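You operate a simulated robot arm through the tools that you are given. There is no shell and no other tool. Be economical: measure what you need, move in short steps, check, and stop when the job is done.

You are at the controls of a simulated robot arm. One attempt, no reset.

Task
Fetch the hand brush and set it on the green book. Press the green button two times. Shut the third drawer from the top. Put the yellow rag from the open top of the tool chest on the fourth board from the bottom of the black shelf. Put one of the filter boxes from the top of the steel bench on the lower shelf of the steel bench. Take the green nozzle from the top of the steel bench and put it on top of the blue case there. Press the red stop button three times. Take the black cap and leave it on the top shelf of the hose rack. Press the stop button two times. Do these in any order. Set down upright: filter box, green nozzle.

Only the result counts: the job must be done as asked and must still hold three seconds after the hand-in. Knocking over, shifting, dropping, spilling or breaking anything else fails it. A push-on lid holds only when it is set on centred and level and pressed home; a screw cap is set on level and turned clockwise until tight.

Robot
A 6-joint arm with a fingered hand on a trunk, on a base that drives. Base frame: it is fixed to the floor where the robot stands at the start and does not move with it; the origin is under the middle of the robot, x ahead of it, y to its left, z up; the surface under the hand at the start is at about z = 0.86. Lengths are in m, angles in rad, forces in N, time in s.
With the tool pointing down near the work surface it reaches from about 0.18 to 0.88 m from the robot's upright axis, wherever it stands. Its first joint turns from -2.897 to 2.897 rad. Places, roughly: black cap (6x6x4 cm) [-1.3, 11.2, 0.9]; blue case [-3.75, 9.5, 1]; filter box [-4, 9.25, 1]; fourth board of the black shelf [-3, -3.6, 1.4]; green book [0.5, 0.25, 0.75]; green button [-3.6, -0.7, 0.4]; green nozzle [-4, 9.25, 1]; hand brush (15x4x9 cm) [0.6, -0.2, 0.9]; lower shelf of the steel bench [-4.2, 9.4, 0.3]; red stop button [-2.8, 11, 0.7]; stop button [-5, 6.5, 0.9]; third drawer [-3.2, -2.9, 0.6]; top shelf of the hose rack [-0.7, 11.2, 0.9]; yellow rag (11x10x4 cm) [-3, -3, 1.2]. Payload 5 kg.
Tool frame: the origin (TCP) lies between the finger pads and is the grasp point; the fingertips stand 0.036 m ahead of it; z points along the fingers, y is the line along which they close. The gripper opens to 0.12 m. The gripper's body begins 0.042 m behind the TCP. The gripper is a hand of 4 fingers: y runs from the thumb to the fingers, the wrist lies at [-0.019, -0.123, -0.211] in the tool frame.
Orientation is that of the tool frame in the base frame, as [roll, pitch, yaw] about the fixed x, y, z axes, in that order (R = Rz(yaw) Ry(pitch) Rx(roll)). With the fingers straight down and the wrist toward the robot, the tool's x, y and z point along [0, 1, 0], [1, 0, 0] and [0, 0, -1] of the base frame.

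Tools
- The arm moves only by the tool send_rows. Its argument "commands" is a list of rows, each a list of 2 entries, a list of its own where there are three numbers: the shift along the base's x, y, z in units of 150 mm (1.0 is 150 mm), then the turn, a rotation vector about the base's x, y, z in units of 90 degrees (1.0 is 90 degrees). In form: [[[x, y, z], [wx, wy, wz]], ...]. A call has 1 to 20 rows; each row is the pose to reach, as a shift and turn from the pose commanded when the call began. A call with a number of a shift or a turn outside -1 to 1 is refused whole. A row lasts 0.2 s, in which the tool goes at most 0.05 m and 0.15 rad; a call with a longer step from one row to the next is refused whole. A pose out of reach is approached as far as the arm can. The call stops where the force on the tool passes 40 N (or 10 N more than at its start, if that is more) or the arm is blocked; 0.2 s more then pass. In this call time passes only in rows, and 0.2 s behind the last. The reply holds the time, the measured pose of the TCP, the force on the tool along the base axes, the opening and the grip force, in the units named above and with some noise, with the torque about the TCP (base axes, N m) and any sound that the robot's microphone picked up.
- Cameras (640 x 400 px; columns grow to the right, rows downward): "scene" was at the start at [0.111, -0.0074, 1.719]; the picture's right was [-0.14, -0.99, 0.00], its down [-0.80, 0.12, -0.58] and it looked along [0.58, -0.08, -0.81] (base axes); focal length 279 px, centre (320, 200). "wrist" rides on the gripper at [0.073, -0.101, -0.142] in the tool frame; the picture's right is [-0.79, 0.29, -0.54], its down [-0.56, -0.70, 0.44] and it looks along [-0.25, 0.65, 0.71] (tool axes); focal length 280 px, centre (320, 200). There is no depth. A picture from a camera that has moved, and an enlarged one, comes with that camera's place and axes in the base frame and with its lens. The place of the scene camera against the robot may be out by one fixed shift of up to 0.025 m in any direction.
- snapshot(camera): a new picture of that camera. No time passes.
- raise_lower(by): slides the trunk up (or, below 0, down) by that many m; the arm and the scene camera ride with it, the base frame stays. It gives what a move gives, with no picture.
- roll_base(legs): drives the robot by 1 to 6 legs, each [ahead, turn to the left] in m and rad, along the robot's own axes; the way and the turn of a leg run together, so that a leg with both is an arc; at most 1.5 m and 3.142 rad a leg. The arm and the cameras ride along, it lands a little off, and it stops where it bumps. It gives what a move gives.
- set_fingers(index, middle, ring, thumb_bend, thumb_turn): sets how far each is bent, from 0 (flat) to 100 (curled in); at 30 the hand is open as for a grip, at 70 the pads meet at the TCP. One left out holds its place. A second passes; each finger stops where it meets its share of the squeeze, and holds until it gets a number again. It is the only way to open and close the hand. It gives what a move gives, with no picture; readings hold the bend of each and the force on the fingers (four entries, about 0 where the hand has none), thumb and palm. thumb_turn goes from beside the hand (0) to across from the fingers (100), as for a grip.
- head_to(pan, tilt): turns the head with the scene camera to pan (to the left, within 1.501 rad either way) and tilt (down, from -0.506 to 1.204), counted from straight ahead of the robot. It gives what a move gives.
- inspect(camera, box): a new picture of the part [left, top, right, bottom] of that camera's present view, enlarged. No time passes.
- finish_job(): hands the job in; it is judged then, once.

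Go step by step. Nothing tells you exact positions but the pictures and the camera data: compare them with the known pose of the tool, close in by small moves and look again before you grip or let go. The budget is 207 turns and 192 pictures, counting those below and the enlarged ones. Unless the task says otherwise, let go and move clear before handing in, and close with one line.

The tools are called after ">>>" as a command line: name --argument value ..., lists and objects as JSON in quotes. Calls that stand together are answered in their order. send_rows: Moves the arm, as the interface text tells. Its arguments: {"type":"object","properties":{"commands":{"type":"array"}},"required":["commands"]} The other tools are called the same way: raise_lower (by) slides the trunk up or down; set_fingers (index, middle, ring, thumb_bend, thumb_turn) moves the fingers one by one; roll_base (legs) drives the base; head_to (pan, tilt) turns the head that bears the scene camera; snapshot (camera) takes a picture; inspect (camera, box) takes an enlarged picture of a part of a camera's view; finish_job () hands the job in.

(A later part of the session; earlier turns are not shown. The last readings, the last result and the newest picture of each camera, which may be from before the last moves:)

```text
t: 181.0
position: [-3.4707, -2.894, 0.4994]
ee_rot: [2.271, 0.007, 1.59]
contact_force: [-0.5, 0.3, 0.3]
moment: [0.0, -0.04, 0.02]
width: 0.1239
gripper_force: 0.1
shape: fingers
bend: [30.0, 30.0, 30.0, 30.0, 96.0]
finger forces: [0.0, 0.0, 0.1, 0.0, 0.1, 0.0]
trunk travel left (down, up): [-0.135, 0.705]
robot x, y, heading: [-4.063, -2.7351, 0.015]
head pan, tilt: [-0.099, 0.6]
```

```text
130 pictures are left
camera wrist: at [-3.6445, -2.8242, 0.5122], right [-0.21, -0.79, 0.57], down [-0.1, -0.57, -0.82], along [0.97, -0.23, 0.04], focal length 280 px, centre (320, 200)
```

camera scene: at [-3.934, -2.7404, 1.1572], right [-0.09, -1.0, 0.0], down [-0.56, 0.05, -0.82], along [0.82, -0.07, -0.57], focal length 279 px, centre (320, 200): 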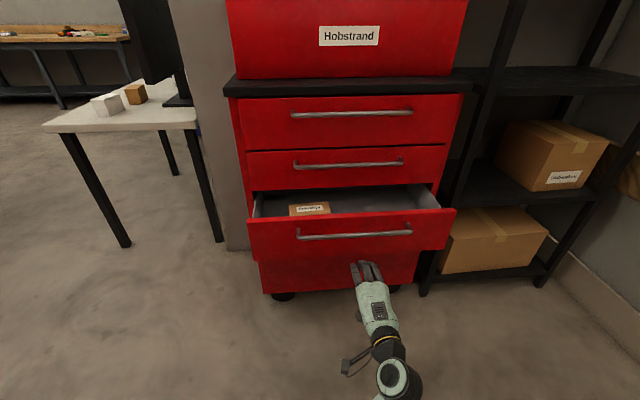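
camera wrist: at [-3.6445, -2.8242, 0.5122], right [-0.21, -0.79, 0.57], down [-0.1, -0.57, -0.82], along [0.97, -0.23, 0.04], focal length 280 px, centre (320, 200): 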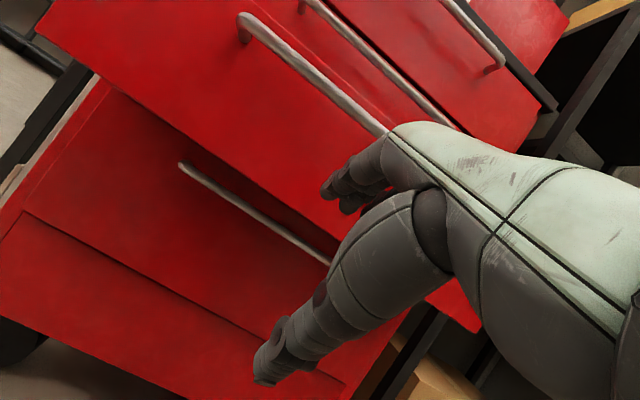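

The handle is at (x −3.36, z 0.617), face from z≈0.50. I raise the tips slightly and push the drawer in.

>>> send_rows --commands '[[[0.15, 0, 0.1], [0, 0, 0]], [[0.3, 0, 0.1], [0, 0, 0]], [[0.45, 0, 0.1], [0, 0, 0]], [[0.6, 0, 0.1], [0, 0, 0]], [[0.75, 0, 0.1], [0, 0, 0]], [[0.9, 0, 0.1], [0, 0, 0]]]'

>>> snapshot --camera "scene"

```text
t: 182.4
position: [-3.3359, -2.8945, 0.5148]
ee_rot: [2.271, 0.006, 1.592]
contact_force: [0.5, 0.7, -0.2]
moment: [0.03, 0.01, 0.02]
width: 0.1238
gripper_force: 0.1
shape: fingers
bend: [30.0, 30.0, 30.0, 30.0, 96.0]
finger forces: [0.0, 0.1, 0.0, 0.1, 0.1, 0.1]
trunk travel left (down, up): [-0.135, 0.705]
robot x, y, heading: [-4.0612, -2.7344, 0.013]
head pan, tilt: [-0.099, 0.6]
```

```text
129 pictures are left
camera scene: at [-3.934, -2.7403, 1.1572], right [-0.09, -1.0, 0.0], down [-0.56, 0.05, -0.82], along [0.82, -0.07, -0.57], focal length 279 px, centre (320, 200)
```

scene: 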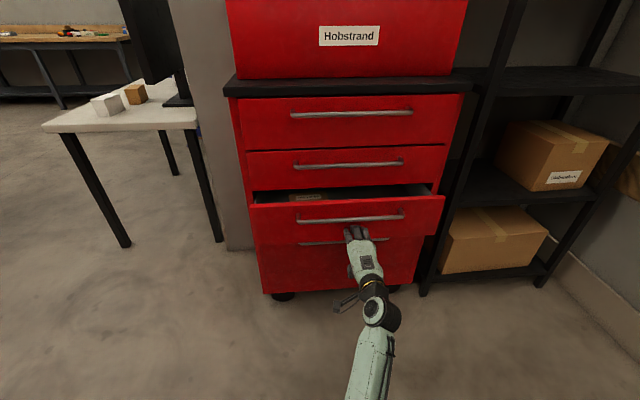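

The drawer slides in easily. Push on.

>>> send_rows --commands '[[[0.12, 0, 0], [0, 0, 0]], [[0.24, 0, 0], [0, 0, 0]], [[0.36, 0, 0], [0, 0, 0]], [[0.48, 0, 0], [0, 0, 0]], [[0.6, 0, 0], [0, 0, 0]], [[0.72, 0, 0], [0, 0, 0]], [[0.84, 0, 0], [0, 0, 0]]]'

>>> snapshot --camera "scene"

```text
t: 183.6
position: [-3.2527, -2.8955, 0.5188]
ee_rot: [2.262, 0.005, 1.591]
contact_force: [-19.2, 1.9, 3.7]
moment: [-0.04, -0.89, 0.21]
width: 0.1205
gripper_force: 9.3
shape: fingers
bend: [32.0, 31.0, 30.0, 30.0, 96.0]
finger forces: [13.7, 5.3, 0.8, 0.1, 0.0, 0.1]
trunk travel left (down, up): [-0.135, 0.705]
robot x, y, heading: [-4.0604, -2.7335, 0.011]
head pan, tilt: [-0.099, 0.6]
stopped in row 5: the force on the tool passed its limit at 64 N (the readings are from after the stop); the commanded pose is now the measured one
```

```text
128 pictures are left
camera scene: at [-3.9361, -2.7401, 1.1574], right [-0.09, -1.0, 0.0], down [-0.56, 0.05, -0.83], along [0.82, -0.07, -0.56], focal length 279 px, centre (320, 200)
```

scene: 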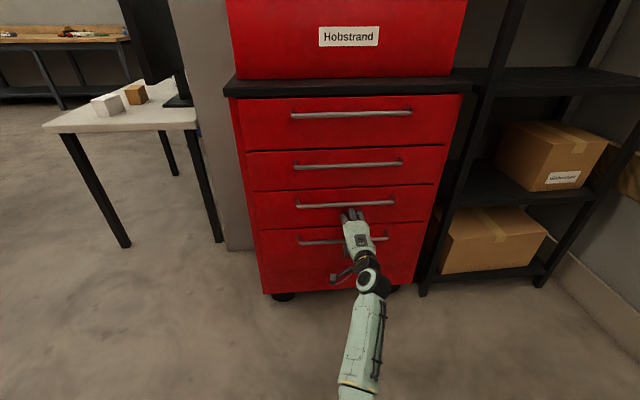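

The drawer is shut. I back off and raise the trunk to look into the chest top.

>>> send_rows --commands '[[[-0.3, 0, 0], [0, 0, 0]], [[-0.6, 0, 0], [0, 0, 0]], [[-0.9, 0, 0], [0, 0, 0]]]'

>>> raise_lower --by 0.4

>>> raise_lower --by 0.3

>>> snapshot --camera "scene"

>>> snapshot --camera "wrist"

```text
t: 184.4
position: [-3.388, -2.8958, 0.5171]
ee_rot: [2.266, 0.005, 1.589]
contact_force: [-0.2, -0.4, 0.3]
moment: [0.0, -0.02, -0.02]
width: 0.1237
gripper_force: 0.0
shape: fingers
bend: [30.0, 30.0, 30.0, 30.0, 96.0]
finger forces: [0.0, 0.0, 0.0, 0.1, 0.1, 0.0]
trunk travel left (down, up): [-0.135, 0.705]
robot x, y, heading: [-4.0592, -2.7374, 0.013]
head pan, tilt: [-0.099, 0.6]
```

```text
t: 188.2
position: [-3.3877, -2.8974, 0.9171]
ee_rot: [2.265, 0.005, 1.59]
contact_force: [-0.6, -0.4, -0.7]
moment: [0.02, 0.02, -0.03]
width: 0.1237
gripper_force: 0.1
shape: fingers
bend: [30.0, 30.0, 30.0, 30.0, 96.0]
finger forces: [0.0, 0.0, 0.1, 0.0, 0.0, 0.0]
trunk travel left (down, up): [-0.535, 0.305]
robot x, y, heading: [-4.0628, -2.7334, 0.015]
head pan, tilt: [-0.099, 0.6]
```

```text
t: 191.2
position: [-3.3862, -2.897, 1.2174]
ee_rot: [2.264, 0.004, 1.591]
contact_force: [0.1, 0.5, 0.9]
moment: [0.0, 0.01, -0.03]
width: 0.1234
gripper_force: 0.0
shape: fingers
bend: [30.0, 30.0, 30.0, 30.0, 96.0]
finger forces: [0.0, 0.1, 0.1, 0.1, 0.1, 0.1]
trunk travel left (down, up): [-0.835, 0.005]
robot x, y, heading: [-4.0584, -2.7334, 0.012]
head pan, tilt: [-0.099, 0.6]
```

```text
127 pictures are left
camera scene: at [-3.934, -2.7404, 1.8571], right [-0.09, -1.0, 0.0], down [-0.56, 0.05, -0.83], along [0.82, -0.07, -0.56], focal length 279 px, centre (320, 200)
```

scene: 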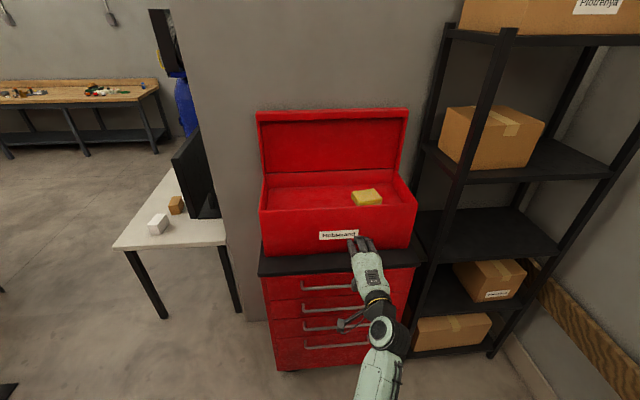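

```text
126 pictures are left
camera wrist: at [-3.5613, -2.8267, 1.2286], right [-0.22, -0.79, 0.57], down [-0.1, -0.57, -0.82], along [0.97, -0.23, 0.05], focal length 280 px, centre (320, 200)
```

wrist: 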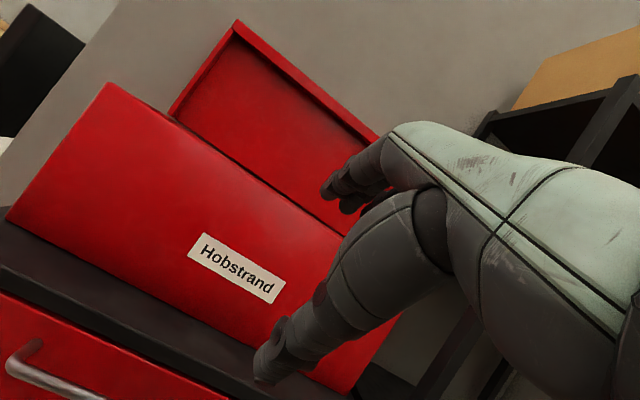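

The rag lies in the open chest-top box, whose rim is about z 1.28. I'll raise the arm and tilt the hand further down to look into the box with the wrist camera.

>>> send_rows --commands '[[[0, 0, 0.25], [0, 0.05, 0]], [[0, 0, 0.5], [0, 0.1, 0]], [[0, 0, 0.75], [0, 0.15, 0]], [[0, 0, 0.9], [0, 0.24, 0]], [[0, 0, 1], [0, 0.33, 0]]]'

>>> snapshot --camera "wrist"

>>> inspect --camera "scene" --box '[230, 90, 440, 260]'

```text
t: 192.4
position: [-3.3842, -2.897, 1.3656]
ee_rot: [2.789, -0.005, 1.589]
contact_force: [0.5, 0.7, 0.6]
moment: [0.04, 0.0, -0.02]
width: 0.1236
gripper_force: 0.0
shape: fingers
bend: [30.0, 30.0, 30.0, 30.0, 96.0]
finger forces: [0.0, 0.0, 0.0, 0.0, 0.0, 0.0]
trunk travel left (down, up): [-0.835, 0.005]
robot x, y, heading: [-4.0589, -2.7346, 0.009]
head pan, tilt: [-0.099, 0.6]
```

```text
125 pictures are left
camera wrist: at [-3.5298, -2.8271, 1.4635], right [0.1, -0.79, 0.6], down [-0.49, -0.56, -0.66], along [0.86, -0.24, -0.45], focal length 280 px, centre (320, 200)
```

wrist: 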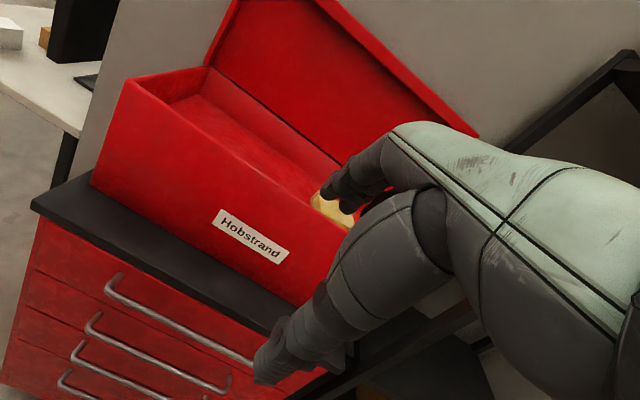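

```text
2.35 times, centred on (335, 175) of scene
camera zoom: at [-3.9325, -2.7406, 1.857], right [-0.09, -1.0, 0.0], down [-0.56, 0.05, -0.82], along [0.82, -0.07, -0.57], focal length 656 px, centre (285, 259)
```

zoom: 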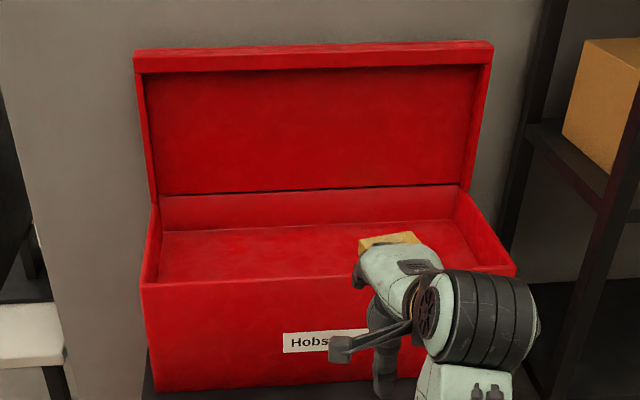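

The box rim is at z≈1.21, x −3.09…−2.84; the rag sits near (−2.935,−3.04) on the tray floor (~z 1.13). I need to be closer: retract the arm, drive to about (−3.7,−2.92), and look again.

>>> send_rows --commands '[[[-0.3, 0, 0.05], [0, 0, 0]], [[-0.6, 0, 0.1], [0, 0, 0]], [[-0.9, 0, 0.1], [0, 0, 0]]]'

>>> roll_base --legs '[[0, -0.48], [0.4, 0], [0, 0.48]]'

>>> head_to --pan 0.0 --tilt 0.7

>>> snapshot --camera "scene"

>>> snapshot --camera "wrist"

```text
t: 193.2
position: [-3.5224, -2.8955, 1.3819]
ee_rot: [2.785, -0.005, 1.589]
contact_force: [0.2, 0.9, 0.2]
moment: [-0.01, -0.02, 0.01]
width: 0.1238
gripper_force: 0.1
shape: fingers
bend: [30.0, 30.0, 30.0, 30.0, 96.0]
finger forces: [0.0, 0.0, 0.1, 0.0, 0.0, 0.0]
trunk travel left (down, up): [-0.835, 0.005]
robot x, y, heading: [-4.0585, -2.7392, 0.016]
head pan, tilt: [-0.099, 0.6]
```

```text
t: 199.1
position: [-3.1665, -3.0808, 1.382]
ee_rot: [2.782, -0.004, 1.583]
contact_force: [0.1, -0.3, 0.5]
moment: [0.0, -0.02, 0.0]
width: 0.1237
gripper_force: 0.0
shape: fingers
bend: [30.0, 30.0, 30.0, 30.0, 96.0]
finger forces: [0.0, 0.0, 0.0, 0.0, 0.1, 0.0]
trunk travel left (down, up): [-0.835, 0.005]
robot x, y, heading: [-3.7071, -2.9145, 0.001]
head pan, tilt: [-0.099, 0.6]
```

```text
t: 199.8
position: [-3.1685, -3.0804, 1.3819]
ee_rot: [2.784, -0.005, 1.582]
contact_force: [0.1, -0.2, -0.3]
moment: [0.01, -0.05, -0.01]
width: 0.1237
gripper_force: 0.2
shape: fingers
bend: [30.0, 30.0, 30.0, 30.0, 96.0]
finger forces: [0.1, 0.0, 0.1, 0.1, 0.0, 0.1]
trunk travel left (down, up): [-0.835, 0.005]
robot x, y, heading: [-3.7096, -2.9155, 0.005]
head pan, tilt: [0.0, 0.7]
```

```text
123 pictures are left
camera scene: at [-3.5833, -2.9123, 1.8486], right [0.01, -1.0, 0.0], down [-0.64, 0.0, -0.77], along [0.77, 0.0, -0.64], focal length 279 px, centre (320, 200)
```

scene: 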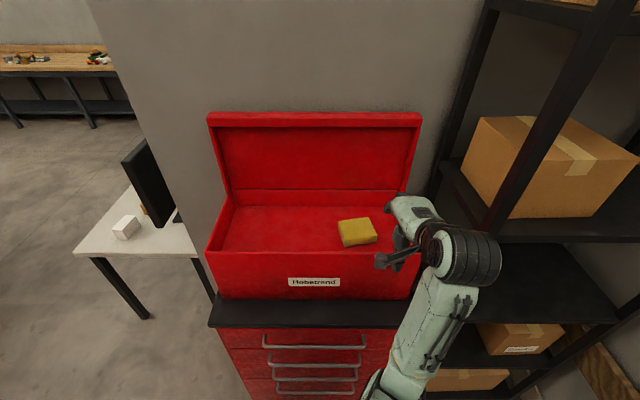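

```text
122 pictures are left
camera wrist: at [-3.3128, -3.0095, 1.4789], right [0.09, -0.79, 0.6], down [-0.49, -0.56, -0.66], along [0.86, -0.24, -0.44], focal length 280 px, centre (320, 200)
```

wrist: 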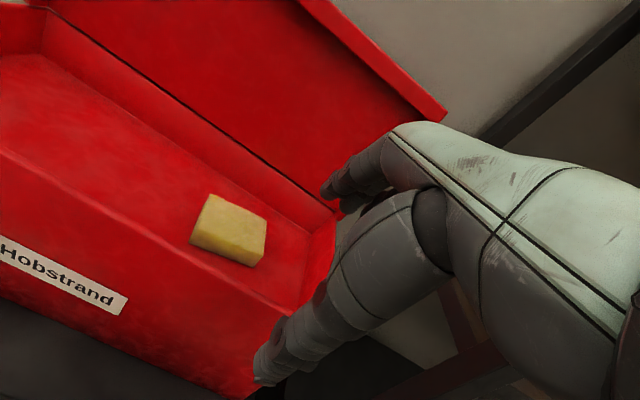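

>>> inspect --camera "wrist" --box '[160, 160, 320, 300]'

>>> inspect --camera "scene" --box '[200, 180, 430, 310]'

```text
2.86 times, centred on (240, 230) of wrist
camera zoom: at [-3.3128, -3.0095, 1.4789], right [0.09, -0.79, 0.6], down [-0.49, -0.56, -0.66], along [0.86, -0.24, -0.44], focal length 801 px, centre (549, 114)
```

zoom: 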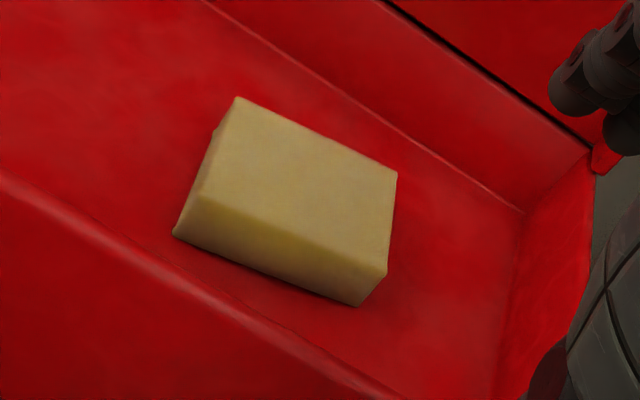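

```text
2.78 times, centred on (315, 245) of scene
camera zoom: at [-3.5833, -2.9123, 1.8486], right [0.01, -1.0, 0.0], down [-0.64, 0.0, -0.77], along [0.77, 0.0, -0.64], focal length 776 px, centre (334, 75)
```

zoom: 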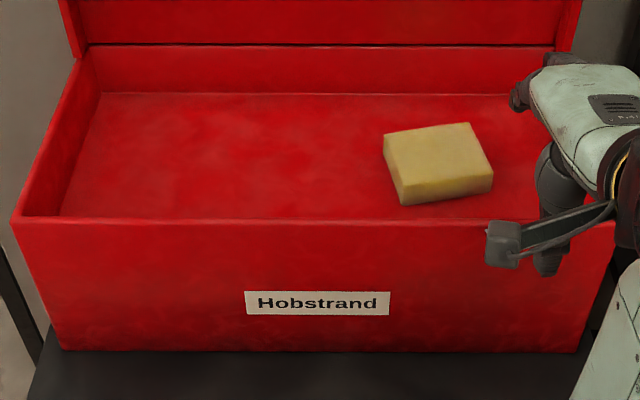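

The rag's centre is about (−2.939,−3.034), top z≈1.16, its long side near y. I'll turn the hand so it closes along y with the wrist to the left and a 35° forward tilt, moving over the box.

>>> send_rows --commands '[[[0.08, 0.03, 0], [0.0466, -0.0074, -0.0756]], [[0.16, 0.06, 0], [0.0932, -0.0148, -0.1512]], [[0.24, 0.09, 0], [0.1398, -0.0222, -0.2268]], [[0.32, 0.12, 0], [0.1864, -0.0296, -0.3024]], [[0.4, 0.15, 0], [0.233, -0.037, -0.378]], [[0.48, 0.18, 0], [0.2796, -0.0444, -0.4536]], [[0.56, 0.21, 0], [0.3262, -0.0518, -0.5292]], [[0.64, 0.25, 0], [0.3728, -0.0592, -0.6048]], [[0.72, 0.28, -0.05], [0.4194, -0.0666, -0.6804]], [[0.787, 0.307, -0.13], [0.466, -0.074, -0.756]]]'

>>> set_fingers --index 24 --middle 24 --ring 24 --thumb_bend 24 --thumb_turn 98

>>> snapshot --camera "scene"

>>> snapshot --camera "wrist"

```text
t: 202.0
position: [-3.0519, -3.033, 1.3615]
ee_rot: [3.134, -0.619, 0.227]
contact_force: [-0.3, -0.4, 0.7]
moment: [0.01, -0.02, -0.02]
width: 0.1239
gripper_force: 0.0
shape: fingers
bend: [30.0, 30.0, 30.0, 30.0, 96.0]
finger forces: [0.0, 0.1, 0.0, 0.0, 0.0, 0.1]
trunk travel left (down, up): [-0.835, 0.005]
robot x, y, heading: [-3.7082, -2.9161, 0.006]
head pan, tilt: [0.0, 0.7]
```

```text
t: 203.0
position: [-3.0515, -3.0335, 1.3616]
ee_rot: [3.136, -0.618, 0.227]
contact_force: [-1.0, 0.9, 0.4]
moment: [-0.01, 0.04, -0.01]
width: 0.1402
gripper_force: 0.0
shape: fingers
bend: [24.0, 24.0, 24.0, 24.0, 95.0]
finger forces: [0.1, 0.0, 0.1, 0.1, 0.0, 0.0]
trunk travel left (down, up): [-0.835, 0.005]
robot x, y, heading: [-3.711, -2.9147, 0.004]
head pan, tilt: [0.0, 0.7]
```

```text
119 pictures are left
camera scene: at [-3.5832, -2.9124, 1.8485], right [0.01, -1.0, 0.0], down [-0.64, 0.0, -0.76], along [0.76, 0.0, -0.64], focal length 279 px, centre (320, 200)
```

scene: 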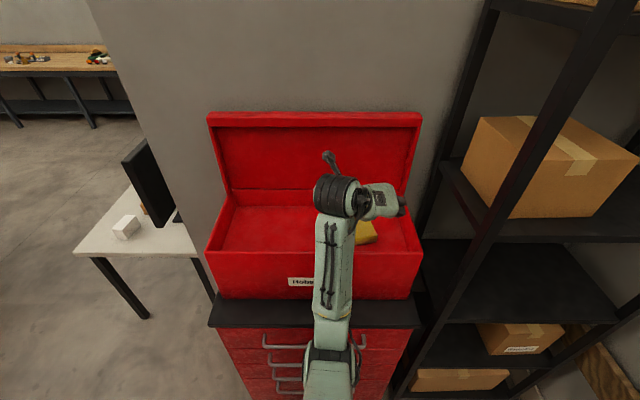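

```text
118 pictures are left
camera wrist: at [-3.0958, -2.9397, 1.5183], right [-0.87, -0.49, -0.02], down [-0.35, 0.64, -0.69], along [0.35, -0.59, -0.72], focal length 280 px, centre (320, 200)
```

wrist: 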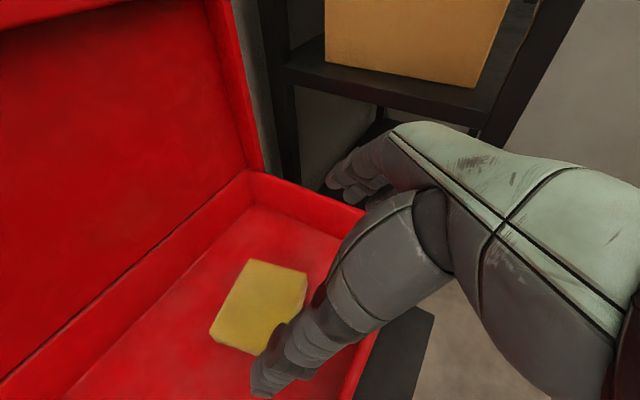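

Aligned well. Descend over the rag in steps.

>>> send_rows --commands '[[[0.2, 0, -0.2], [0, 0, 0]], [[0.4, 0, -0.4], [0, 0, 0]], [[0.6, -0.01, -0.6], [0, 0, 0]], [[0.61, -0.01, -0.8], [0, 0, 0]], [[0.61, -0.01, -0.97], [0, 0, 0]]]'

>>> snapshot --camera "wrist"

>>> inspect --camera "scene" --box '[250, 150, 450, 280]'

```text
t: 204.2
position: [-2.9594, -3.0354, 1.2162]
ee_rot: [3.136, -0.62, 0.227]
contact_force: [0.2, -1.0, -0.5]
moment: [0.01, -0.01, 0.02]
width: 0.14
gripper_force: 0.0
shape: fingers
bend: [24.0, 24.0, 24.0, 24.0, 95.0]
finger forces: [0.1, 0.0, 0.0, 0.0, 0.0, 0.1]
trunk travel left (down, up): [-0.835, 0.005]
robot x, y, heading: [-3.7069, -2.9187, 0.001]
head pan, tilt: [0.0, 0.7]
```

```text
117 pictures are left
camera wrist: at [-3.0035, -2.9415, 1.3731], right [-0.87, -0.49, -0.02], down [-0.35, 0.64, -0.69], along [0.35, -0.59, -0.72], focal length 280 px, centre (320, 200)
```

wrist: 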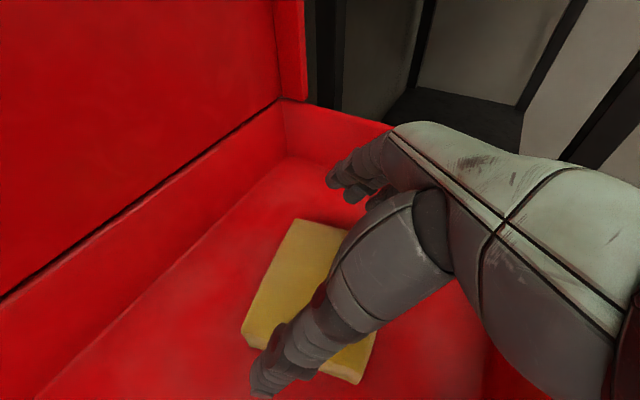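

```text
3.08 times, centred on (350, 215) of scene
camera zoom: at [-3.5835, -2.9123, 1.8486], right [0.01, -1.0, 0.0], down [-0.64, 0.0, -0.77], along [0.77, 0.0, -0.64], focal length 858 px, centre (228, 154)
```

zoom: 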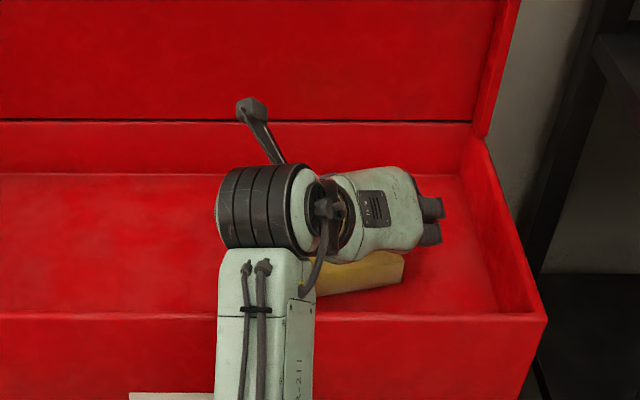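

Lower toward the tray floor carefully.

>>> send_rows --commands '[[[0, 0, -0.13], [0, 0, 0]], [[0, 0, -0.24], [0, 0, 0]]]'

>>> snapshot --camera "wrist"

```text
t: 204.8
position: [-2.9583, -3.0354, 1.1811]
ee_rot: [3.133, -0.619, 0.228]
contact_force: [0.0, -1.1, 1.1]
moment: [-0.04, 0.02, -0.04]
width: 0.1399
gripper_force: 0.5
shape: fingers
bend: [24.0, 24.0, 24.0, 24.0, 95.0]
finger forces: [0.0, 0.0, 0.8, 0.1, 0.1, 0.0]
trunk travel left (down, up): [-0.835, 0.005]
robot x, y, heading: [-3.705, -2.917, 0.003]
head pan, tilt: [0.0, 0.7]
```

```text
115 pictures are left
camera wrist: at [-3.0035, -2.9405, 1.3375], right [-0.87, -0.49, -0.02], down [-0.35, 0.64, -0.69], along [0.35, -0.59, -0.72], focal length 280 px, centre (320, 200)
```

wrist: 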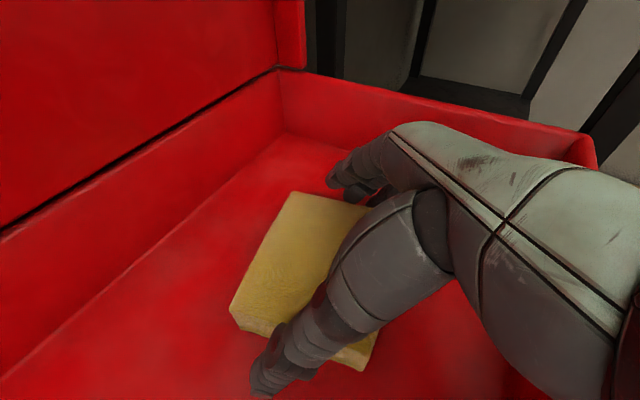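

The ring finger just touches the floor. Close the hand around the rag.

>>> set_fingers --index 50 --middle 50 --ring 50 --thumb_bend 50

>>> snapshot --camera "wrist"

```text
t: 205.8
position: [-2.9608, -3.0371, 1.1844]
ee_rot: [3.133, -0.624, 0.227]
contact_force: [2.2, -4.3, 19.4]
moment: [-1.6, -0.1, 0.1]
width: 0.1124
gripper_force: 27.9
shape: fingers
bend: [35.0, 38.0, 36.0, 36.0, 97.0]
finger forces: [9.4, 8.1, 19.9, 0.1, 18.1, 0.0]
trunk travel left (down, up): [-0.835, 0.005]
robot x, y, heading: [-3.7078, -2.9195, 0.005]
head pan, tilt: [0.0, 0.7]
```

```text
114 pictures are left
camera wrist: at [-3.0058, -2.9411, 1.3401], right [-0.87, -0.49, -0.02], down [-0.34, 0.63, -0.69], along [0.35, -0.59, -0.72], focal length 280 px, centre (320, 200)
```

wrist: 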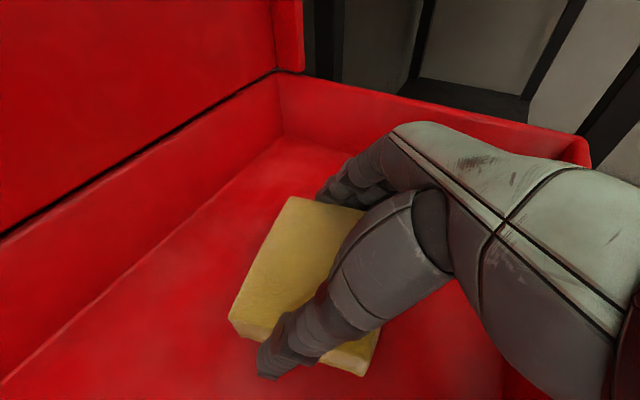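

It holds (rag ~11 cm wide between the tips). Lift a little and check.

>>> send_rows --commands '[[[0, 0, 0.1], [0, 0, 0]], [[0, 0, 0.2], [0, 0, 0]], [[-0.05, 0, 0.35], [0, 0, 0]]]'

>>> snapshot --camera "wrist"

```text
t: 206.6
position: [-2.9673, -3.0363, 1.2335]
ee_rot: [3.139, -0.618, 0.225]
contact_force: [0.4, -0.3, -0.7]
moment: [0.0, 0.0, -0.04]
width: 0.1122
gripper_force: 19.7
shape: fingers
bend: [36.0, 39.0, 39.0, 36.0, 96.0]
finger forces: [7.4, 6.5, 5.5, 0.0, 19.9, 0.1]
trunk travel left (down, up): [-0.835, 0.005]
robot x, y, heading: [-3.7053, -2.915, 0.007]
head pan, tilt: [0.0, 0.7]
```

```text
113 pictures are left
camera wrist: at [-3.0123, -2.9412, 1.3894], right [-0.87, -0.49, -0.01], down [-0.35, 0.64, -0.69], along [0.35, -0.59, -0.73], focal length 280 px, centre (320, 200)
```

wrist: 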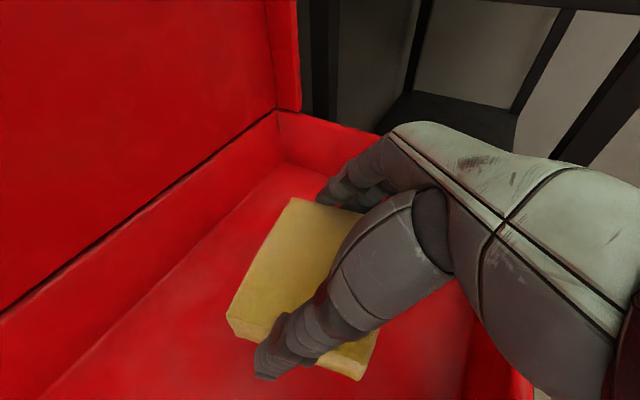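

The rag is held level. Lift out and back over the front rim.

>>> send_rows --commands '[[[-0.05, 0, 0.25], [0, 0, 0]], [[-0.15, 0, 0.5], [0, 0, 0]], [[-0.25, 0, 0.75], [0, 0, 0]], [[-0.5, 0, 0.9], [0, 0, 0]], [[-0.75, 0, 0.95], [0, 0, 0]], [[-1, 0, 1], [0, 0, 0]]]'

>>> send_rows --commands '[[[-0.3, 0, 0], [0, 0, 0]], [[-0.6, 0, 0], [0, 0, 0]], [[-0.8, 0, 0], [0, 0, 0]]]'

>>> head_to --pan -0.6 --tilt 0.5

>>> snapshot --camera "scene"

```text
t: 208.0
position: [-3.1072, -3.0383, 1.3672]
ee_rot: [3.131, -0.624, 0.23]
contact_force: [0.9, 1.1, -0.1]
moment: [-0.02, 0.02, -0.01]
width: 0.1125
gripper_force: 19.7
shape: fingers
bend: [36.0, 39.0, 39.0, 36.0, 96.0]
finger forces: [7.4, 6.5, 5.4, 0.1, 19.7, 0.1]
out of reach, approached as far as the arm can: row 6
trunk travel left (down, up): [-0.835, 0.005]
robot x, y, heading: [-3.7114, -2.9128, 0.009]
head pan, tilt: [0.0, 0.7]
```

```text
t: 208.8
position: [-3.1734, -3.0472, 1.3308]
ee_rot: [3.131, -0.621, 0.232]
contact_force: [-0.5, -1.0, -0.4]
moment: [0.0, 0.01, 0.0]
width: 0.1124
gripper_force: 19.1
shape: fingers
bend: [36.0, 40.0, 39.0, 36.0, 96.0]
finger forces: [7.3, 6.5, 5.4, 0.0, 19.6, 0.1]
out of reach, approached as far as the arm can: row 1, 2, 3
trunk travel left (down, up): [-0.835, 0.005]
robot x, y, heading: [-3.705, -2.9184, 0.007]
head pan, tilt: [0.0, 0.7]
```

```text
t: 209.8
position: [-3.1752, -3.0464, 1.3323]
ee_rot: [3.13, -0.624, 0.232]
contact_force: [-0.3, 0.0, -0.5]
moment: [0.04, 0.01, -0.01]
width: 0.1123
gripper_force: 19.4
shape: fingers
bend: [36.0, 40.0, 39.0, 36.0, 96.0]
finger forces: [7.3, 6.5, 5.4, 0.0, 19.7, 0.0]
trunk travel left (down, up): [-0.835, 0.005]
robot x, y, heading: [-3.7079, -2.9164, 0.001]
head pan, tilt: [-0.6, 0.499]
```

```text
112 pictures are left
camera scene: at [-3.5929, -2.9638, 1.8662], right [-0.56, -0.83, 0.0], down [-0.4, 0.27, -0.88], along [0.73, -0.49, -0.48], focal length 279 px, centre (320, 200)
```

scene: 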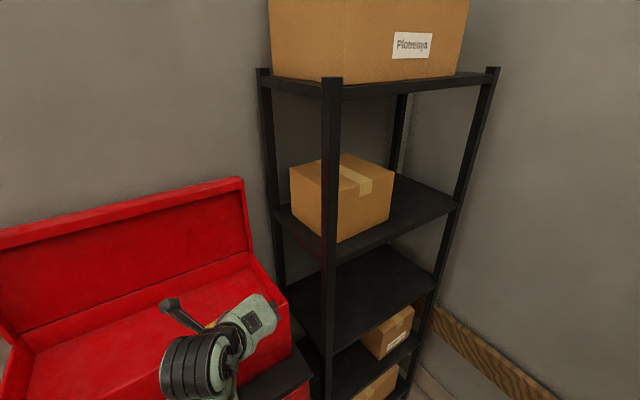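

The rag is out. Board 4 has free space at the right, about y −3.63…−3.88; target (−3.0,−3.76). I'll reposition in front of the shelf, reversing so the arm stays clear of walls.

>>> roll_base --legs '[[-0.3, 0], [0, 1.571], [-0.69, 0], [0, -1.571]]'

>>> head_to --pan -0.1 --tilt 0.4

>>> snapshot --camera "scene"

>>> snapshot --camera "wrist"

```text
t: 224.8
position: [-3.4706, -3.7504, 1.3324]
ee_rot: [3.131, -0.624, 0.223]
contact_force: [1.2, -0.4, -1.5]
moment: [0.01, -0.01, 0.04]
width: 0.1119
gripper_force: 19.2
shape: fingers
bend: [36.0, 40.0, 39.0, 36.0, 96.0]
finger forces: [7.3, 6.3, 5.3, 0.0, 19.1, 0.1]
trunk travel left (down, up): [-0.835, 0.005]
robot x, y, heading: [-4.0018, -3.6172, 0.001]
head pan, tilt: [-0.6, 0.499]
```

```text
t: 225.8
position: [-3.4704, -3.7508, 1.3333]
ee_rot: [3.13, -0.623, 0.224]
contact_force: [-0.4, 0.0, -0.5]
moment: [-0.03, 0.02, -0.03]
width: 0.1122
gripper_force: 19.0
shape: fingers
bend: [36.0, 40.0, 39.0, 36.0, 96.0]
finger forces: [7.3, 6.3, 5.2, 0.0, 19.1, 0.1]
trunk travel left (down, up): [-0.835, 0.005]
robot x, y, heading: [-3.9985, -3.619, -0.004]
head pan, tilt: [-0.099, 0.4]
```

```text
111 pictures are left
camera scene: at [-3.8707, -3.6218, 1.8754], right [-0.1, -0.99, 0.0], down [-0.39, 0.04, -0.92], along [0.92, -0.09, -0.39], focal length 279 px, centre (320, 200)
```

scene: 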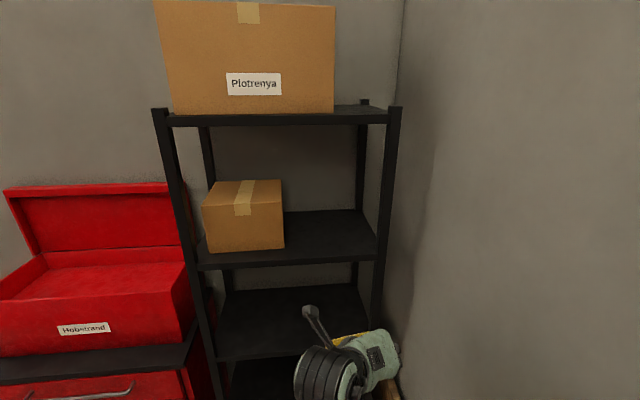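

```text
110 pictures are left
camera wrist: at [-3.5157, -3.6542, 1.4887], right [-0.87, -0.49, -0.02], down [-0.34, 0.64, -0.69], along [0.35, -0.6, -0.72], focal length 280 px, centre (320, 200)
```

wrist: 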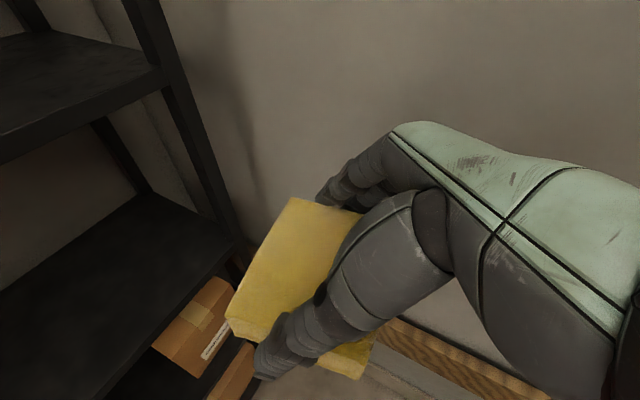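

Board 4's top is at z≈1.333; free y −3.58…−3.86. I raise the rag to z≈1.43 before rolling forward.

>>> send_rows --commands '[[[0.15, 0.05, 0.15], [0, 0, 0]], [[0.3, 0.1, 0.35], [0, 0, 0]], [[0.45, 0.17, 0.55], [0, 0, 0]], [[0.6, 0.17, 0.7], [0, 0, 0]]]'

>>> snapshot --camera "wrist"

```text
t: 226.8
position: [-3.3517, -3.7299, 1.4049]
ee_rot: [3.118, -0.628, 0.233]
contact_force: [-0.2, -0.6, -0.4]
moment: [-0.02, 0.03, -0.01]
width: 0.1121
gripper_force: 18.7
shape: fingers
bend: [36.0, 40.0, 39.0, 36.0, 96.0]
finger forces: [7.2, 6.3, 5.2, 0.1, 19.0, 0.0]
out of reach, approached as far as the arm can: row 1, 2, 3, 4
trunk travel left (down, up): [-0.835, 0.005]
robot x, y, heading: [-4.002, -3.6178, -0.007]
head pan, tilt: [-0.099, 0.4]
```

```text
109 pictures are left
camera wrist: at [-3.3983, -3.6342, 1.5596], right [-0.87, -0.49, -0.02], down [-0.33, 0.63, -0.7], along [0.36, -0.6, -0.71], focal length 280 px, centre (320, 200)
```

wrist: 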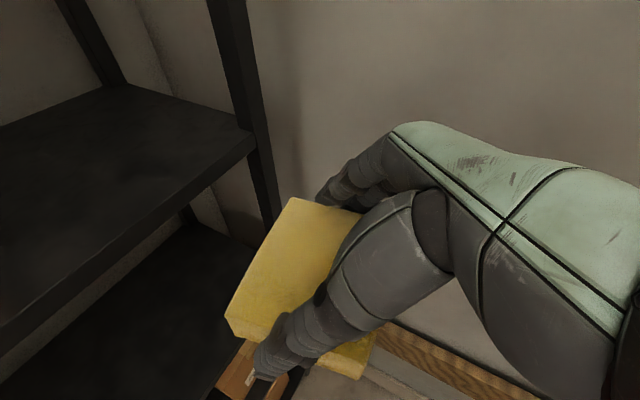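

Height is limited close in; extending further may allow more height. Try forward and up a bit.

>>> send_rows --commands '[[[0.15, 0, 0.1], [0, 0, 0]], [[0.3, 0, 0.2], [0, 0, 0]], [[0.3, 0, 0.3], [0, 0, 0]]]'

```text
t: 227.6
position: [-3.3076, -3.7304, 1.4497]
ee_rot: [3.125, -0.629, 0.23]
contact_force: [-0.7, 0.2, 0.0]
moment: [0.02, 0.0, -0.01]
width: 0.1117
gripper_force: 18.8
shape: fingers
bend: [36.0, 40.0, 39.0, 36.0, 96.0]
finger forces: [7.2, 6.2, 5.1, 0.0, 18.9, 0.0]
trunk travel left (down, up): [-0.835, 0.005]
robot x, y, heading: [-4.0025, -3.6182, -0.004]
head pan, tilt: [-0.099, 0.4]
```

Now at z 1.45, rag bottom well above the board. Roll forward 0.285 m to bring it over the board.

>>> roll_base --legs '[[0.2, 0]]'

>>> snapshot --camera "scene"

>>> snapshot --camera "wrist"

```text
t: 229.3
position: [-3.107, -3.7335, 1.4499]
ee_rot: [3.126, -0.629, 0.226]
contact_force: [-0.4, 0.1, -0.7]
moment: [0.02, 0.01, 0.01]
width: 0.112
gripper_force: 19.5
shape: fingers
bend: [36.0, 40.0, 39.0, 36.0, 96.0]
finger forces: [7.1, 6.2, 5.2, 0.1, 18.9, 0.0]
trunk travel left (down, up): [-0.835, 0.005]
robot x, y, heading: [-3.803, -3.6125, -0.001]
head pan, tilt: [-0.099, 0.4]
```

```text
108 pictures are left
camera scene: at [-3.6716, -3.6224, 1.8756], right [-0.1, -0.99, 0.0], down [-0.39, 0.04, -0.92], along [0.92, -0.09, -0.39], focal length 279 px, centre (320, 200)
```

scene: 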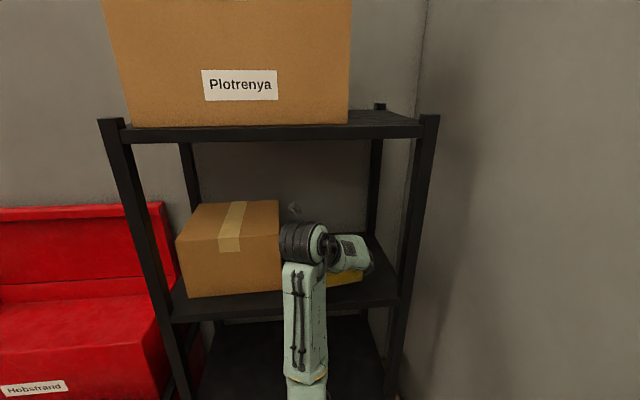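

```text
107 pictures are left
camera wrist: at [-3.1526, -3.6368, 1.6054], right [-0.87, -0.49, -0.02], down [-0.34, 0.63, -0.7], along [0.35, -0.6, -0.72], focal length 280 px, centre (320, 200)
```

wrist: 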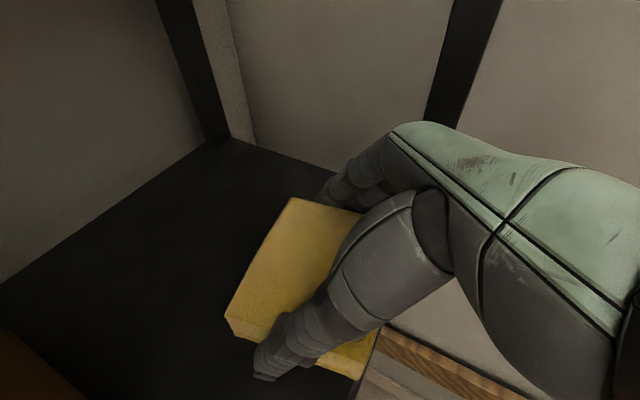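

Clear. Forward 0.08 m more, then lower with the trunk.

>>> roll_base --legs '[[0.08, 0]]'

>>> raise_lower --by -0.04

>>> snapshot --camera "scene"

>>> snapshot --camera "wrist"

```text
t: 230.4
position: [-3.0294, -3.7337, 1.4508]
ee_rot: [3.124, -0.63, 0.225]
contact_force: [-0.6, 0.3, -0.8]
moment: [0.01, 0.03, 0.0]
width: 0.1118
gripper_force: 19.2
shape: fingers
bend: [36.0, 40.0, 39.0, 36.0, 96.0]
finger forces: [7.2, 6.2, 5.2, 0.0, 19.0, 0.1]
trunk travel left (down, up): [-0.835, 0.005]
robot x, y, heading: [-3.7242, -3.6162, -0.0]
head pan, tilt: [-0.099, 0.4]
```

```text
t: 231.2
position: [-3.025, -3.7321, 1.409]
ee_rot: [3.124, -0.629, 0.225]
contact_force: [0.0, 0.7, -0.5]
moment: [0.01, 0.02, 0.0]
width: 0.1121
gripper_force: 18.9
shape: fingers
bend: [36.0, 40.0, 39.0, 36.0, 96.0]
finger forces: [7.1, 6.3, 5.1, 0.0, 19.0, 0.0]
trunk travel left (down, up): [-0.795, 0.045]
robot x, y, heading: [-3.7239, -3.6134, -0.003]
head pan, tilt: [-0.099, 0.4]
```

```text
106 pictures are left
camera scene: at [-3.5887, -3.6226, 1.8352], right [-0.1, -0.99, 0.0], down [-0.39, 0.04, -0.92], along [0.92, -0.09, -0.39], focal length 279 px, centre (320, 200)
```

scene: 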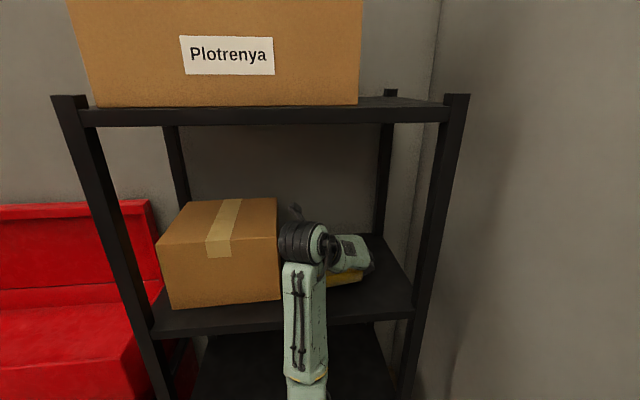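

```text
105 pictures are left
camera wrist: at [-3.0702, -3.6369, 1.5641], right [-0.87, -0.49, -0.02], down [-0.34, 0.63, -0.7], along [0.35, -0.6, -0.72], focal length 280 px, centre (320, 200)
```

wrist: 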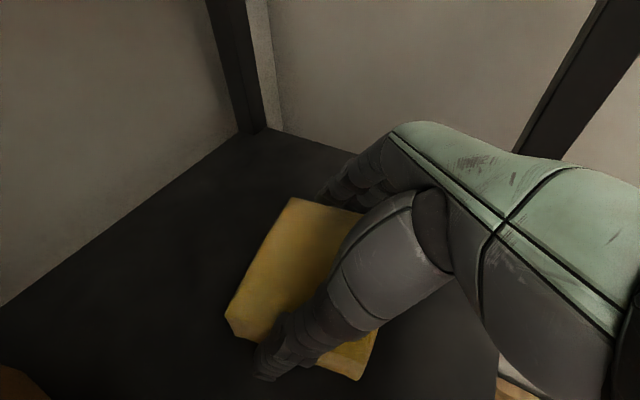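

About 1 cm to go. Lower in small arm steps until contact.

>>> send_rows --commands '[[[0, 0, -0.03], [0, 0, 0]], [[0, 0, -0.06], [0, 0, 0]]]'

>>> send_rows --commands '[[[0, 0, -0.03], [0, 0, 0]], [[0, 0, -0.06], [0, 0, 0]]]'

```text
t: 231.8
position: [-3.0265, -3.7329, 1.4019]
ee_rot: [3.122, -0.628, 0.226]
contact_force: [1.5, -0.4, 2.9]
moment: [-0.24, -0.1, 0.08]
width: 0.1117
gripper_force: 21.2
shape: fingers
bend: [36.0, 40.0, 39.0, 36.0, 96.0]
finger forces: [7.3, 6.4, 9.1, 0.0, 19.3, 0.0]
trunk travel left (down, up): [-0.795, 0.045]
robot x, y, heading: [-3.7192, -3.6181, -0.004]
head pan, tilt: [-0.099, 0.4]
```

```text
t: 232.4
position: [-3.0308, -3.7322, 1.3973]
ee_rot: [3.114, -0.638, 0.23]
contact_force: [-3.2, 1.2, 30.9]
moment: [-1.99, 0.0, -0.19]
width: 0.1121
gripper_force: 32.4
shape: fingers
bend: [36.0, 39.0, 36.0, 36.0, 96.0]
finger forces: [8.0, 7.6, 31.8, 0.0, 18.3, 0.0]
trunk travel left (down, up): [-0.795, 0.045]
robot x, y, heading: [-3.7212, -3.6166, -0.003]
head pan, tilt: [-0.099, 0.4]
```

Touching. Ease up 5 mm and open.

>>> send_rows --commands '[[[0, 0, 0.035], [0, 0, 0]]]'

>>> set_fingers --index 26 --middle 26 --ring 26 --thumb_bend 26

>>> snapshot --camera "wrist"

```text
t: 232.8
position: [-3.029, -3.7327, 1.3994]
ee_rot: [3.122, -0.629, 0.226]
contact_force: [-2.3, -0.3, 21.6]
moment: [-1.36, -0.01, -0.05]
width: 0.1117
gripper_force: 28.8
shape: fingers
bend: [36.0, 39.0, 36.0, 36.0, 96.0]
finger forces: [8.0, 7.2, 23.6, 0.0, 18.3, 0.0]
trunk travel left (down, up): [-0.795, 0.045]
robot x, y, heading: [-3.7227, -3.6176, -0.004]
head pan, tilt: [-0.099, 0.4]
```

```text
t: 233.8
position: [-3.0266, -3.7332, 1.3962]
ee_rot: [3.124, -0.627, 0.225]
contact_force: [0.4, -0.4, 1.1]
moment: [0.03, -0.01, 0.0]
width: 0.1348
gripper_force: 0.0
shape: fingers
bend: [26.0, 26.0, 26.0, 26.0, 95.0]
finger forces: [0.0, 0.1, 0.0, 0.1, 0.0, 0.0]
trunk travel left (down, up): [-0.795, 0.045]
robot x, y, heading: [-3.7214, -3.6122, -0.0]
head pan, tilt: [-0.099, 0.4]
```

```text
104 pictures are left
camera wrist: at [-3.0715, -3.6371, 1.552], right [-0.87, -0.49, -0.02], down [-0.34, 0.63, -0.7], along [0.35, -0.6, -0.72], focal length 280 px, centre (320, 200)
```

wrist: 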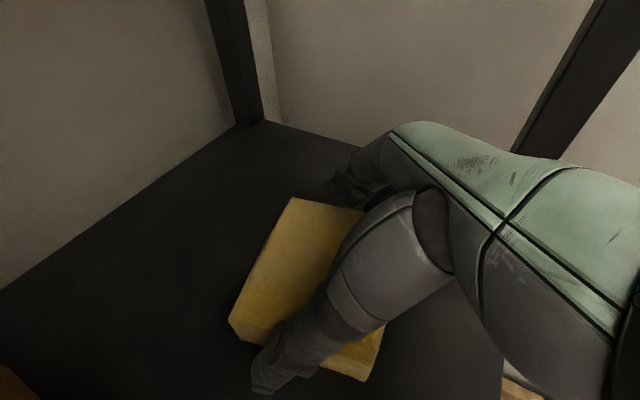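

Released cleanly. Raise the trunk and arm to clear the rag, then back out.

>>> raise_lower --by 0.042

>>> send_rows --commands '[[[0.05, 0, 0.1], [0, 0, 0]], [[0.1, 0, 0.25], [0, 0, 0]]]'

>>> snapshot --camera "wrist"

```text
t: 234.7
position: [-3.0255, -3.7329, 1.4388]
ee_rot: [3.123, -0.629, 0.226]
contact_force: [-0.4, 0.3, 0.1]
moment: [-0.02, 0.02, 0.0]
width: 0.1346
gripper_force: 0.1
shape: fingers
bend: [26.0, 26.0, 26.0, 26.0, 95.0]
finger forces: [0.0, 0.1, 0.1, 0.1, 0.0, 0.0]
trunk travel left (down, up): [-0.837, 0.003]
robot x, y, heading: [-3.7234, -3.6148, -0.004]
head pan, tilt: [-0.099, 0.4]
```

```text
t: 235.2
position: [-3.0087, -3.7324, 1.4746]
ee_rot: [3.121, -0.63, 0.227]
contact_force: [-0.6, -0.8, -0.7]
moment: [0.04, 0.01, 0.0]
width: 0.1346
gripper_force: 0.0
shape: fingers
bend: [26.0, 26.0, 26.0, 26.0, 95.0]
finger forces: [0.0, 0.0, 0.1, 0.0, 0.0, 0.0]
trunk travel left (down, up): [-0.837, 0.003]
robot x, y, heading: [-3.7199, -3.6139, -0.004]
head pan, tilt: [-0.099, 0.4]
```

```text
103 pictures are left
camera wrist: at [-3.0546, -3.6365, 1.63], right [-0.87, -0.49, -0.02], down [-0.33, 0.63, -0.7], along [0.35, -0.6, -0.71], focal length 280 px, centre (320, 200)
```

wrist: 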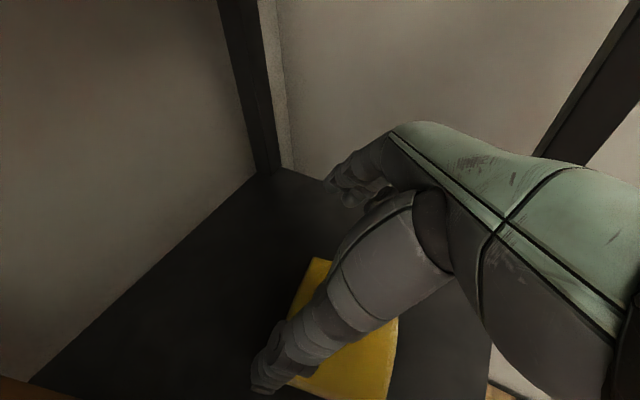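

Clear above the rag. Back out from the shelf and check it.

>>> roll_base --legs '[[-0.45, 0]]'

>>> snapshot --camera "scene"

>>> send_rows --commands '[[[-0.08, 0.03, 0], [-0.0466, 0.0074, 0.0756]], [[-0.16, 0.06, 0], [-0.0932, 0.0148, 0.1512]], [[-0.24, 0.09, -0.1], [-0.1398, 0.0222, 0.2268]], [[-0.32, 0.12, -0.2], [-0.1864, 0.0296, 0.3024]], [[-0.4, 0.15, -0.3], [-0.233, 0.037, 0.378]], [[-0.48, 0.18, -0.4], [-0.2796, 0.0444, 0.4536]], [[-0.56, 0.21, -0.5], [-0.3262, 0.0518, 0.5292]], [[-0.64, 0.4, -0.6], [-0.3728, 0.0592, 0.6048]], [[-0.72, 0.6, -0.7], [-0.4194, 0.0666, 0.6804]], [[-0.787, 0.8, -0.8], [-0.466, 0.074, 0.756]]]'

```text
t: 238.2
position: [-3.4524, -3.7331, 1.4747]
ee_rot: [3.119, -0.629, 0.226]
contact_force: [-0.5, -0.2, -0.1]
moment: [0.0, 0.01, 0.0]
width: 0.1347
gripper_force: 0.0
shape: fingers
bend: [26.0, 26.0, 26.0, 26.0, 95.0]
finger forces: [0.1, 0.0, 0.0, 0.1, 0.1, 0.0]
trunk travel left (down, up): [-0.837, 0.003]
robot x, y, heading: [-4.167, -3.6107, -0.003]
head pan, tilt: [-0.099, 0.4]
```

```text
102 pictures are left
camera scene: at [-4.0329, -3.6211, 1.8773], right [-0.1, -0.99, 0.0], down [-0.39, 0.04, -0.92], along [0.92, -0.1, -0.39], focal length 279 px, centre (320, 200)
```

scene: 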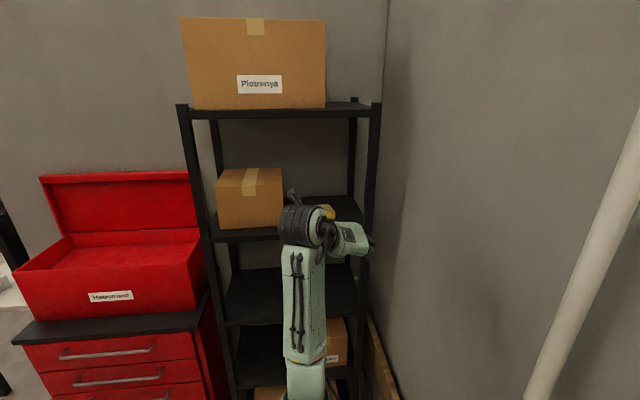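

```text
t: 240.4
position: [-3.5715, -3.6123, 1.3574]
ee_rot: [2.768, -0.013, 1.585]
contact_force: [-0.4, -0.8, -0.3]
moment: [0.0, 0.0, 0.0]
width: 0.1347
gripper_force: 0.2
shape: fingers
bend: [26.0, 26.0, 26.0, 26.0, 95.0]
finger forces: [0.0, 0.1, 0.0, 0.0, 0.0, 0.0]
trunk travel left (down, up): [-0.837, 0.003]
robot x, y, heading: [-4.1639, -3.6153, -0.001]
head pan, tilt: [-0.099, 0.4]
```

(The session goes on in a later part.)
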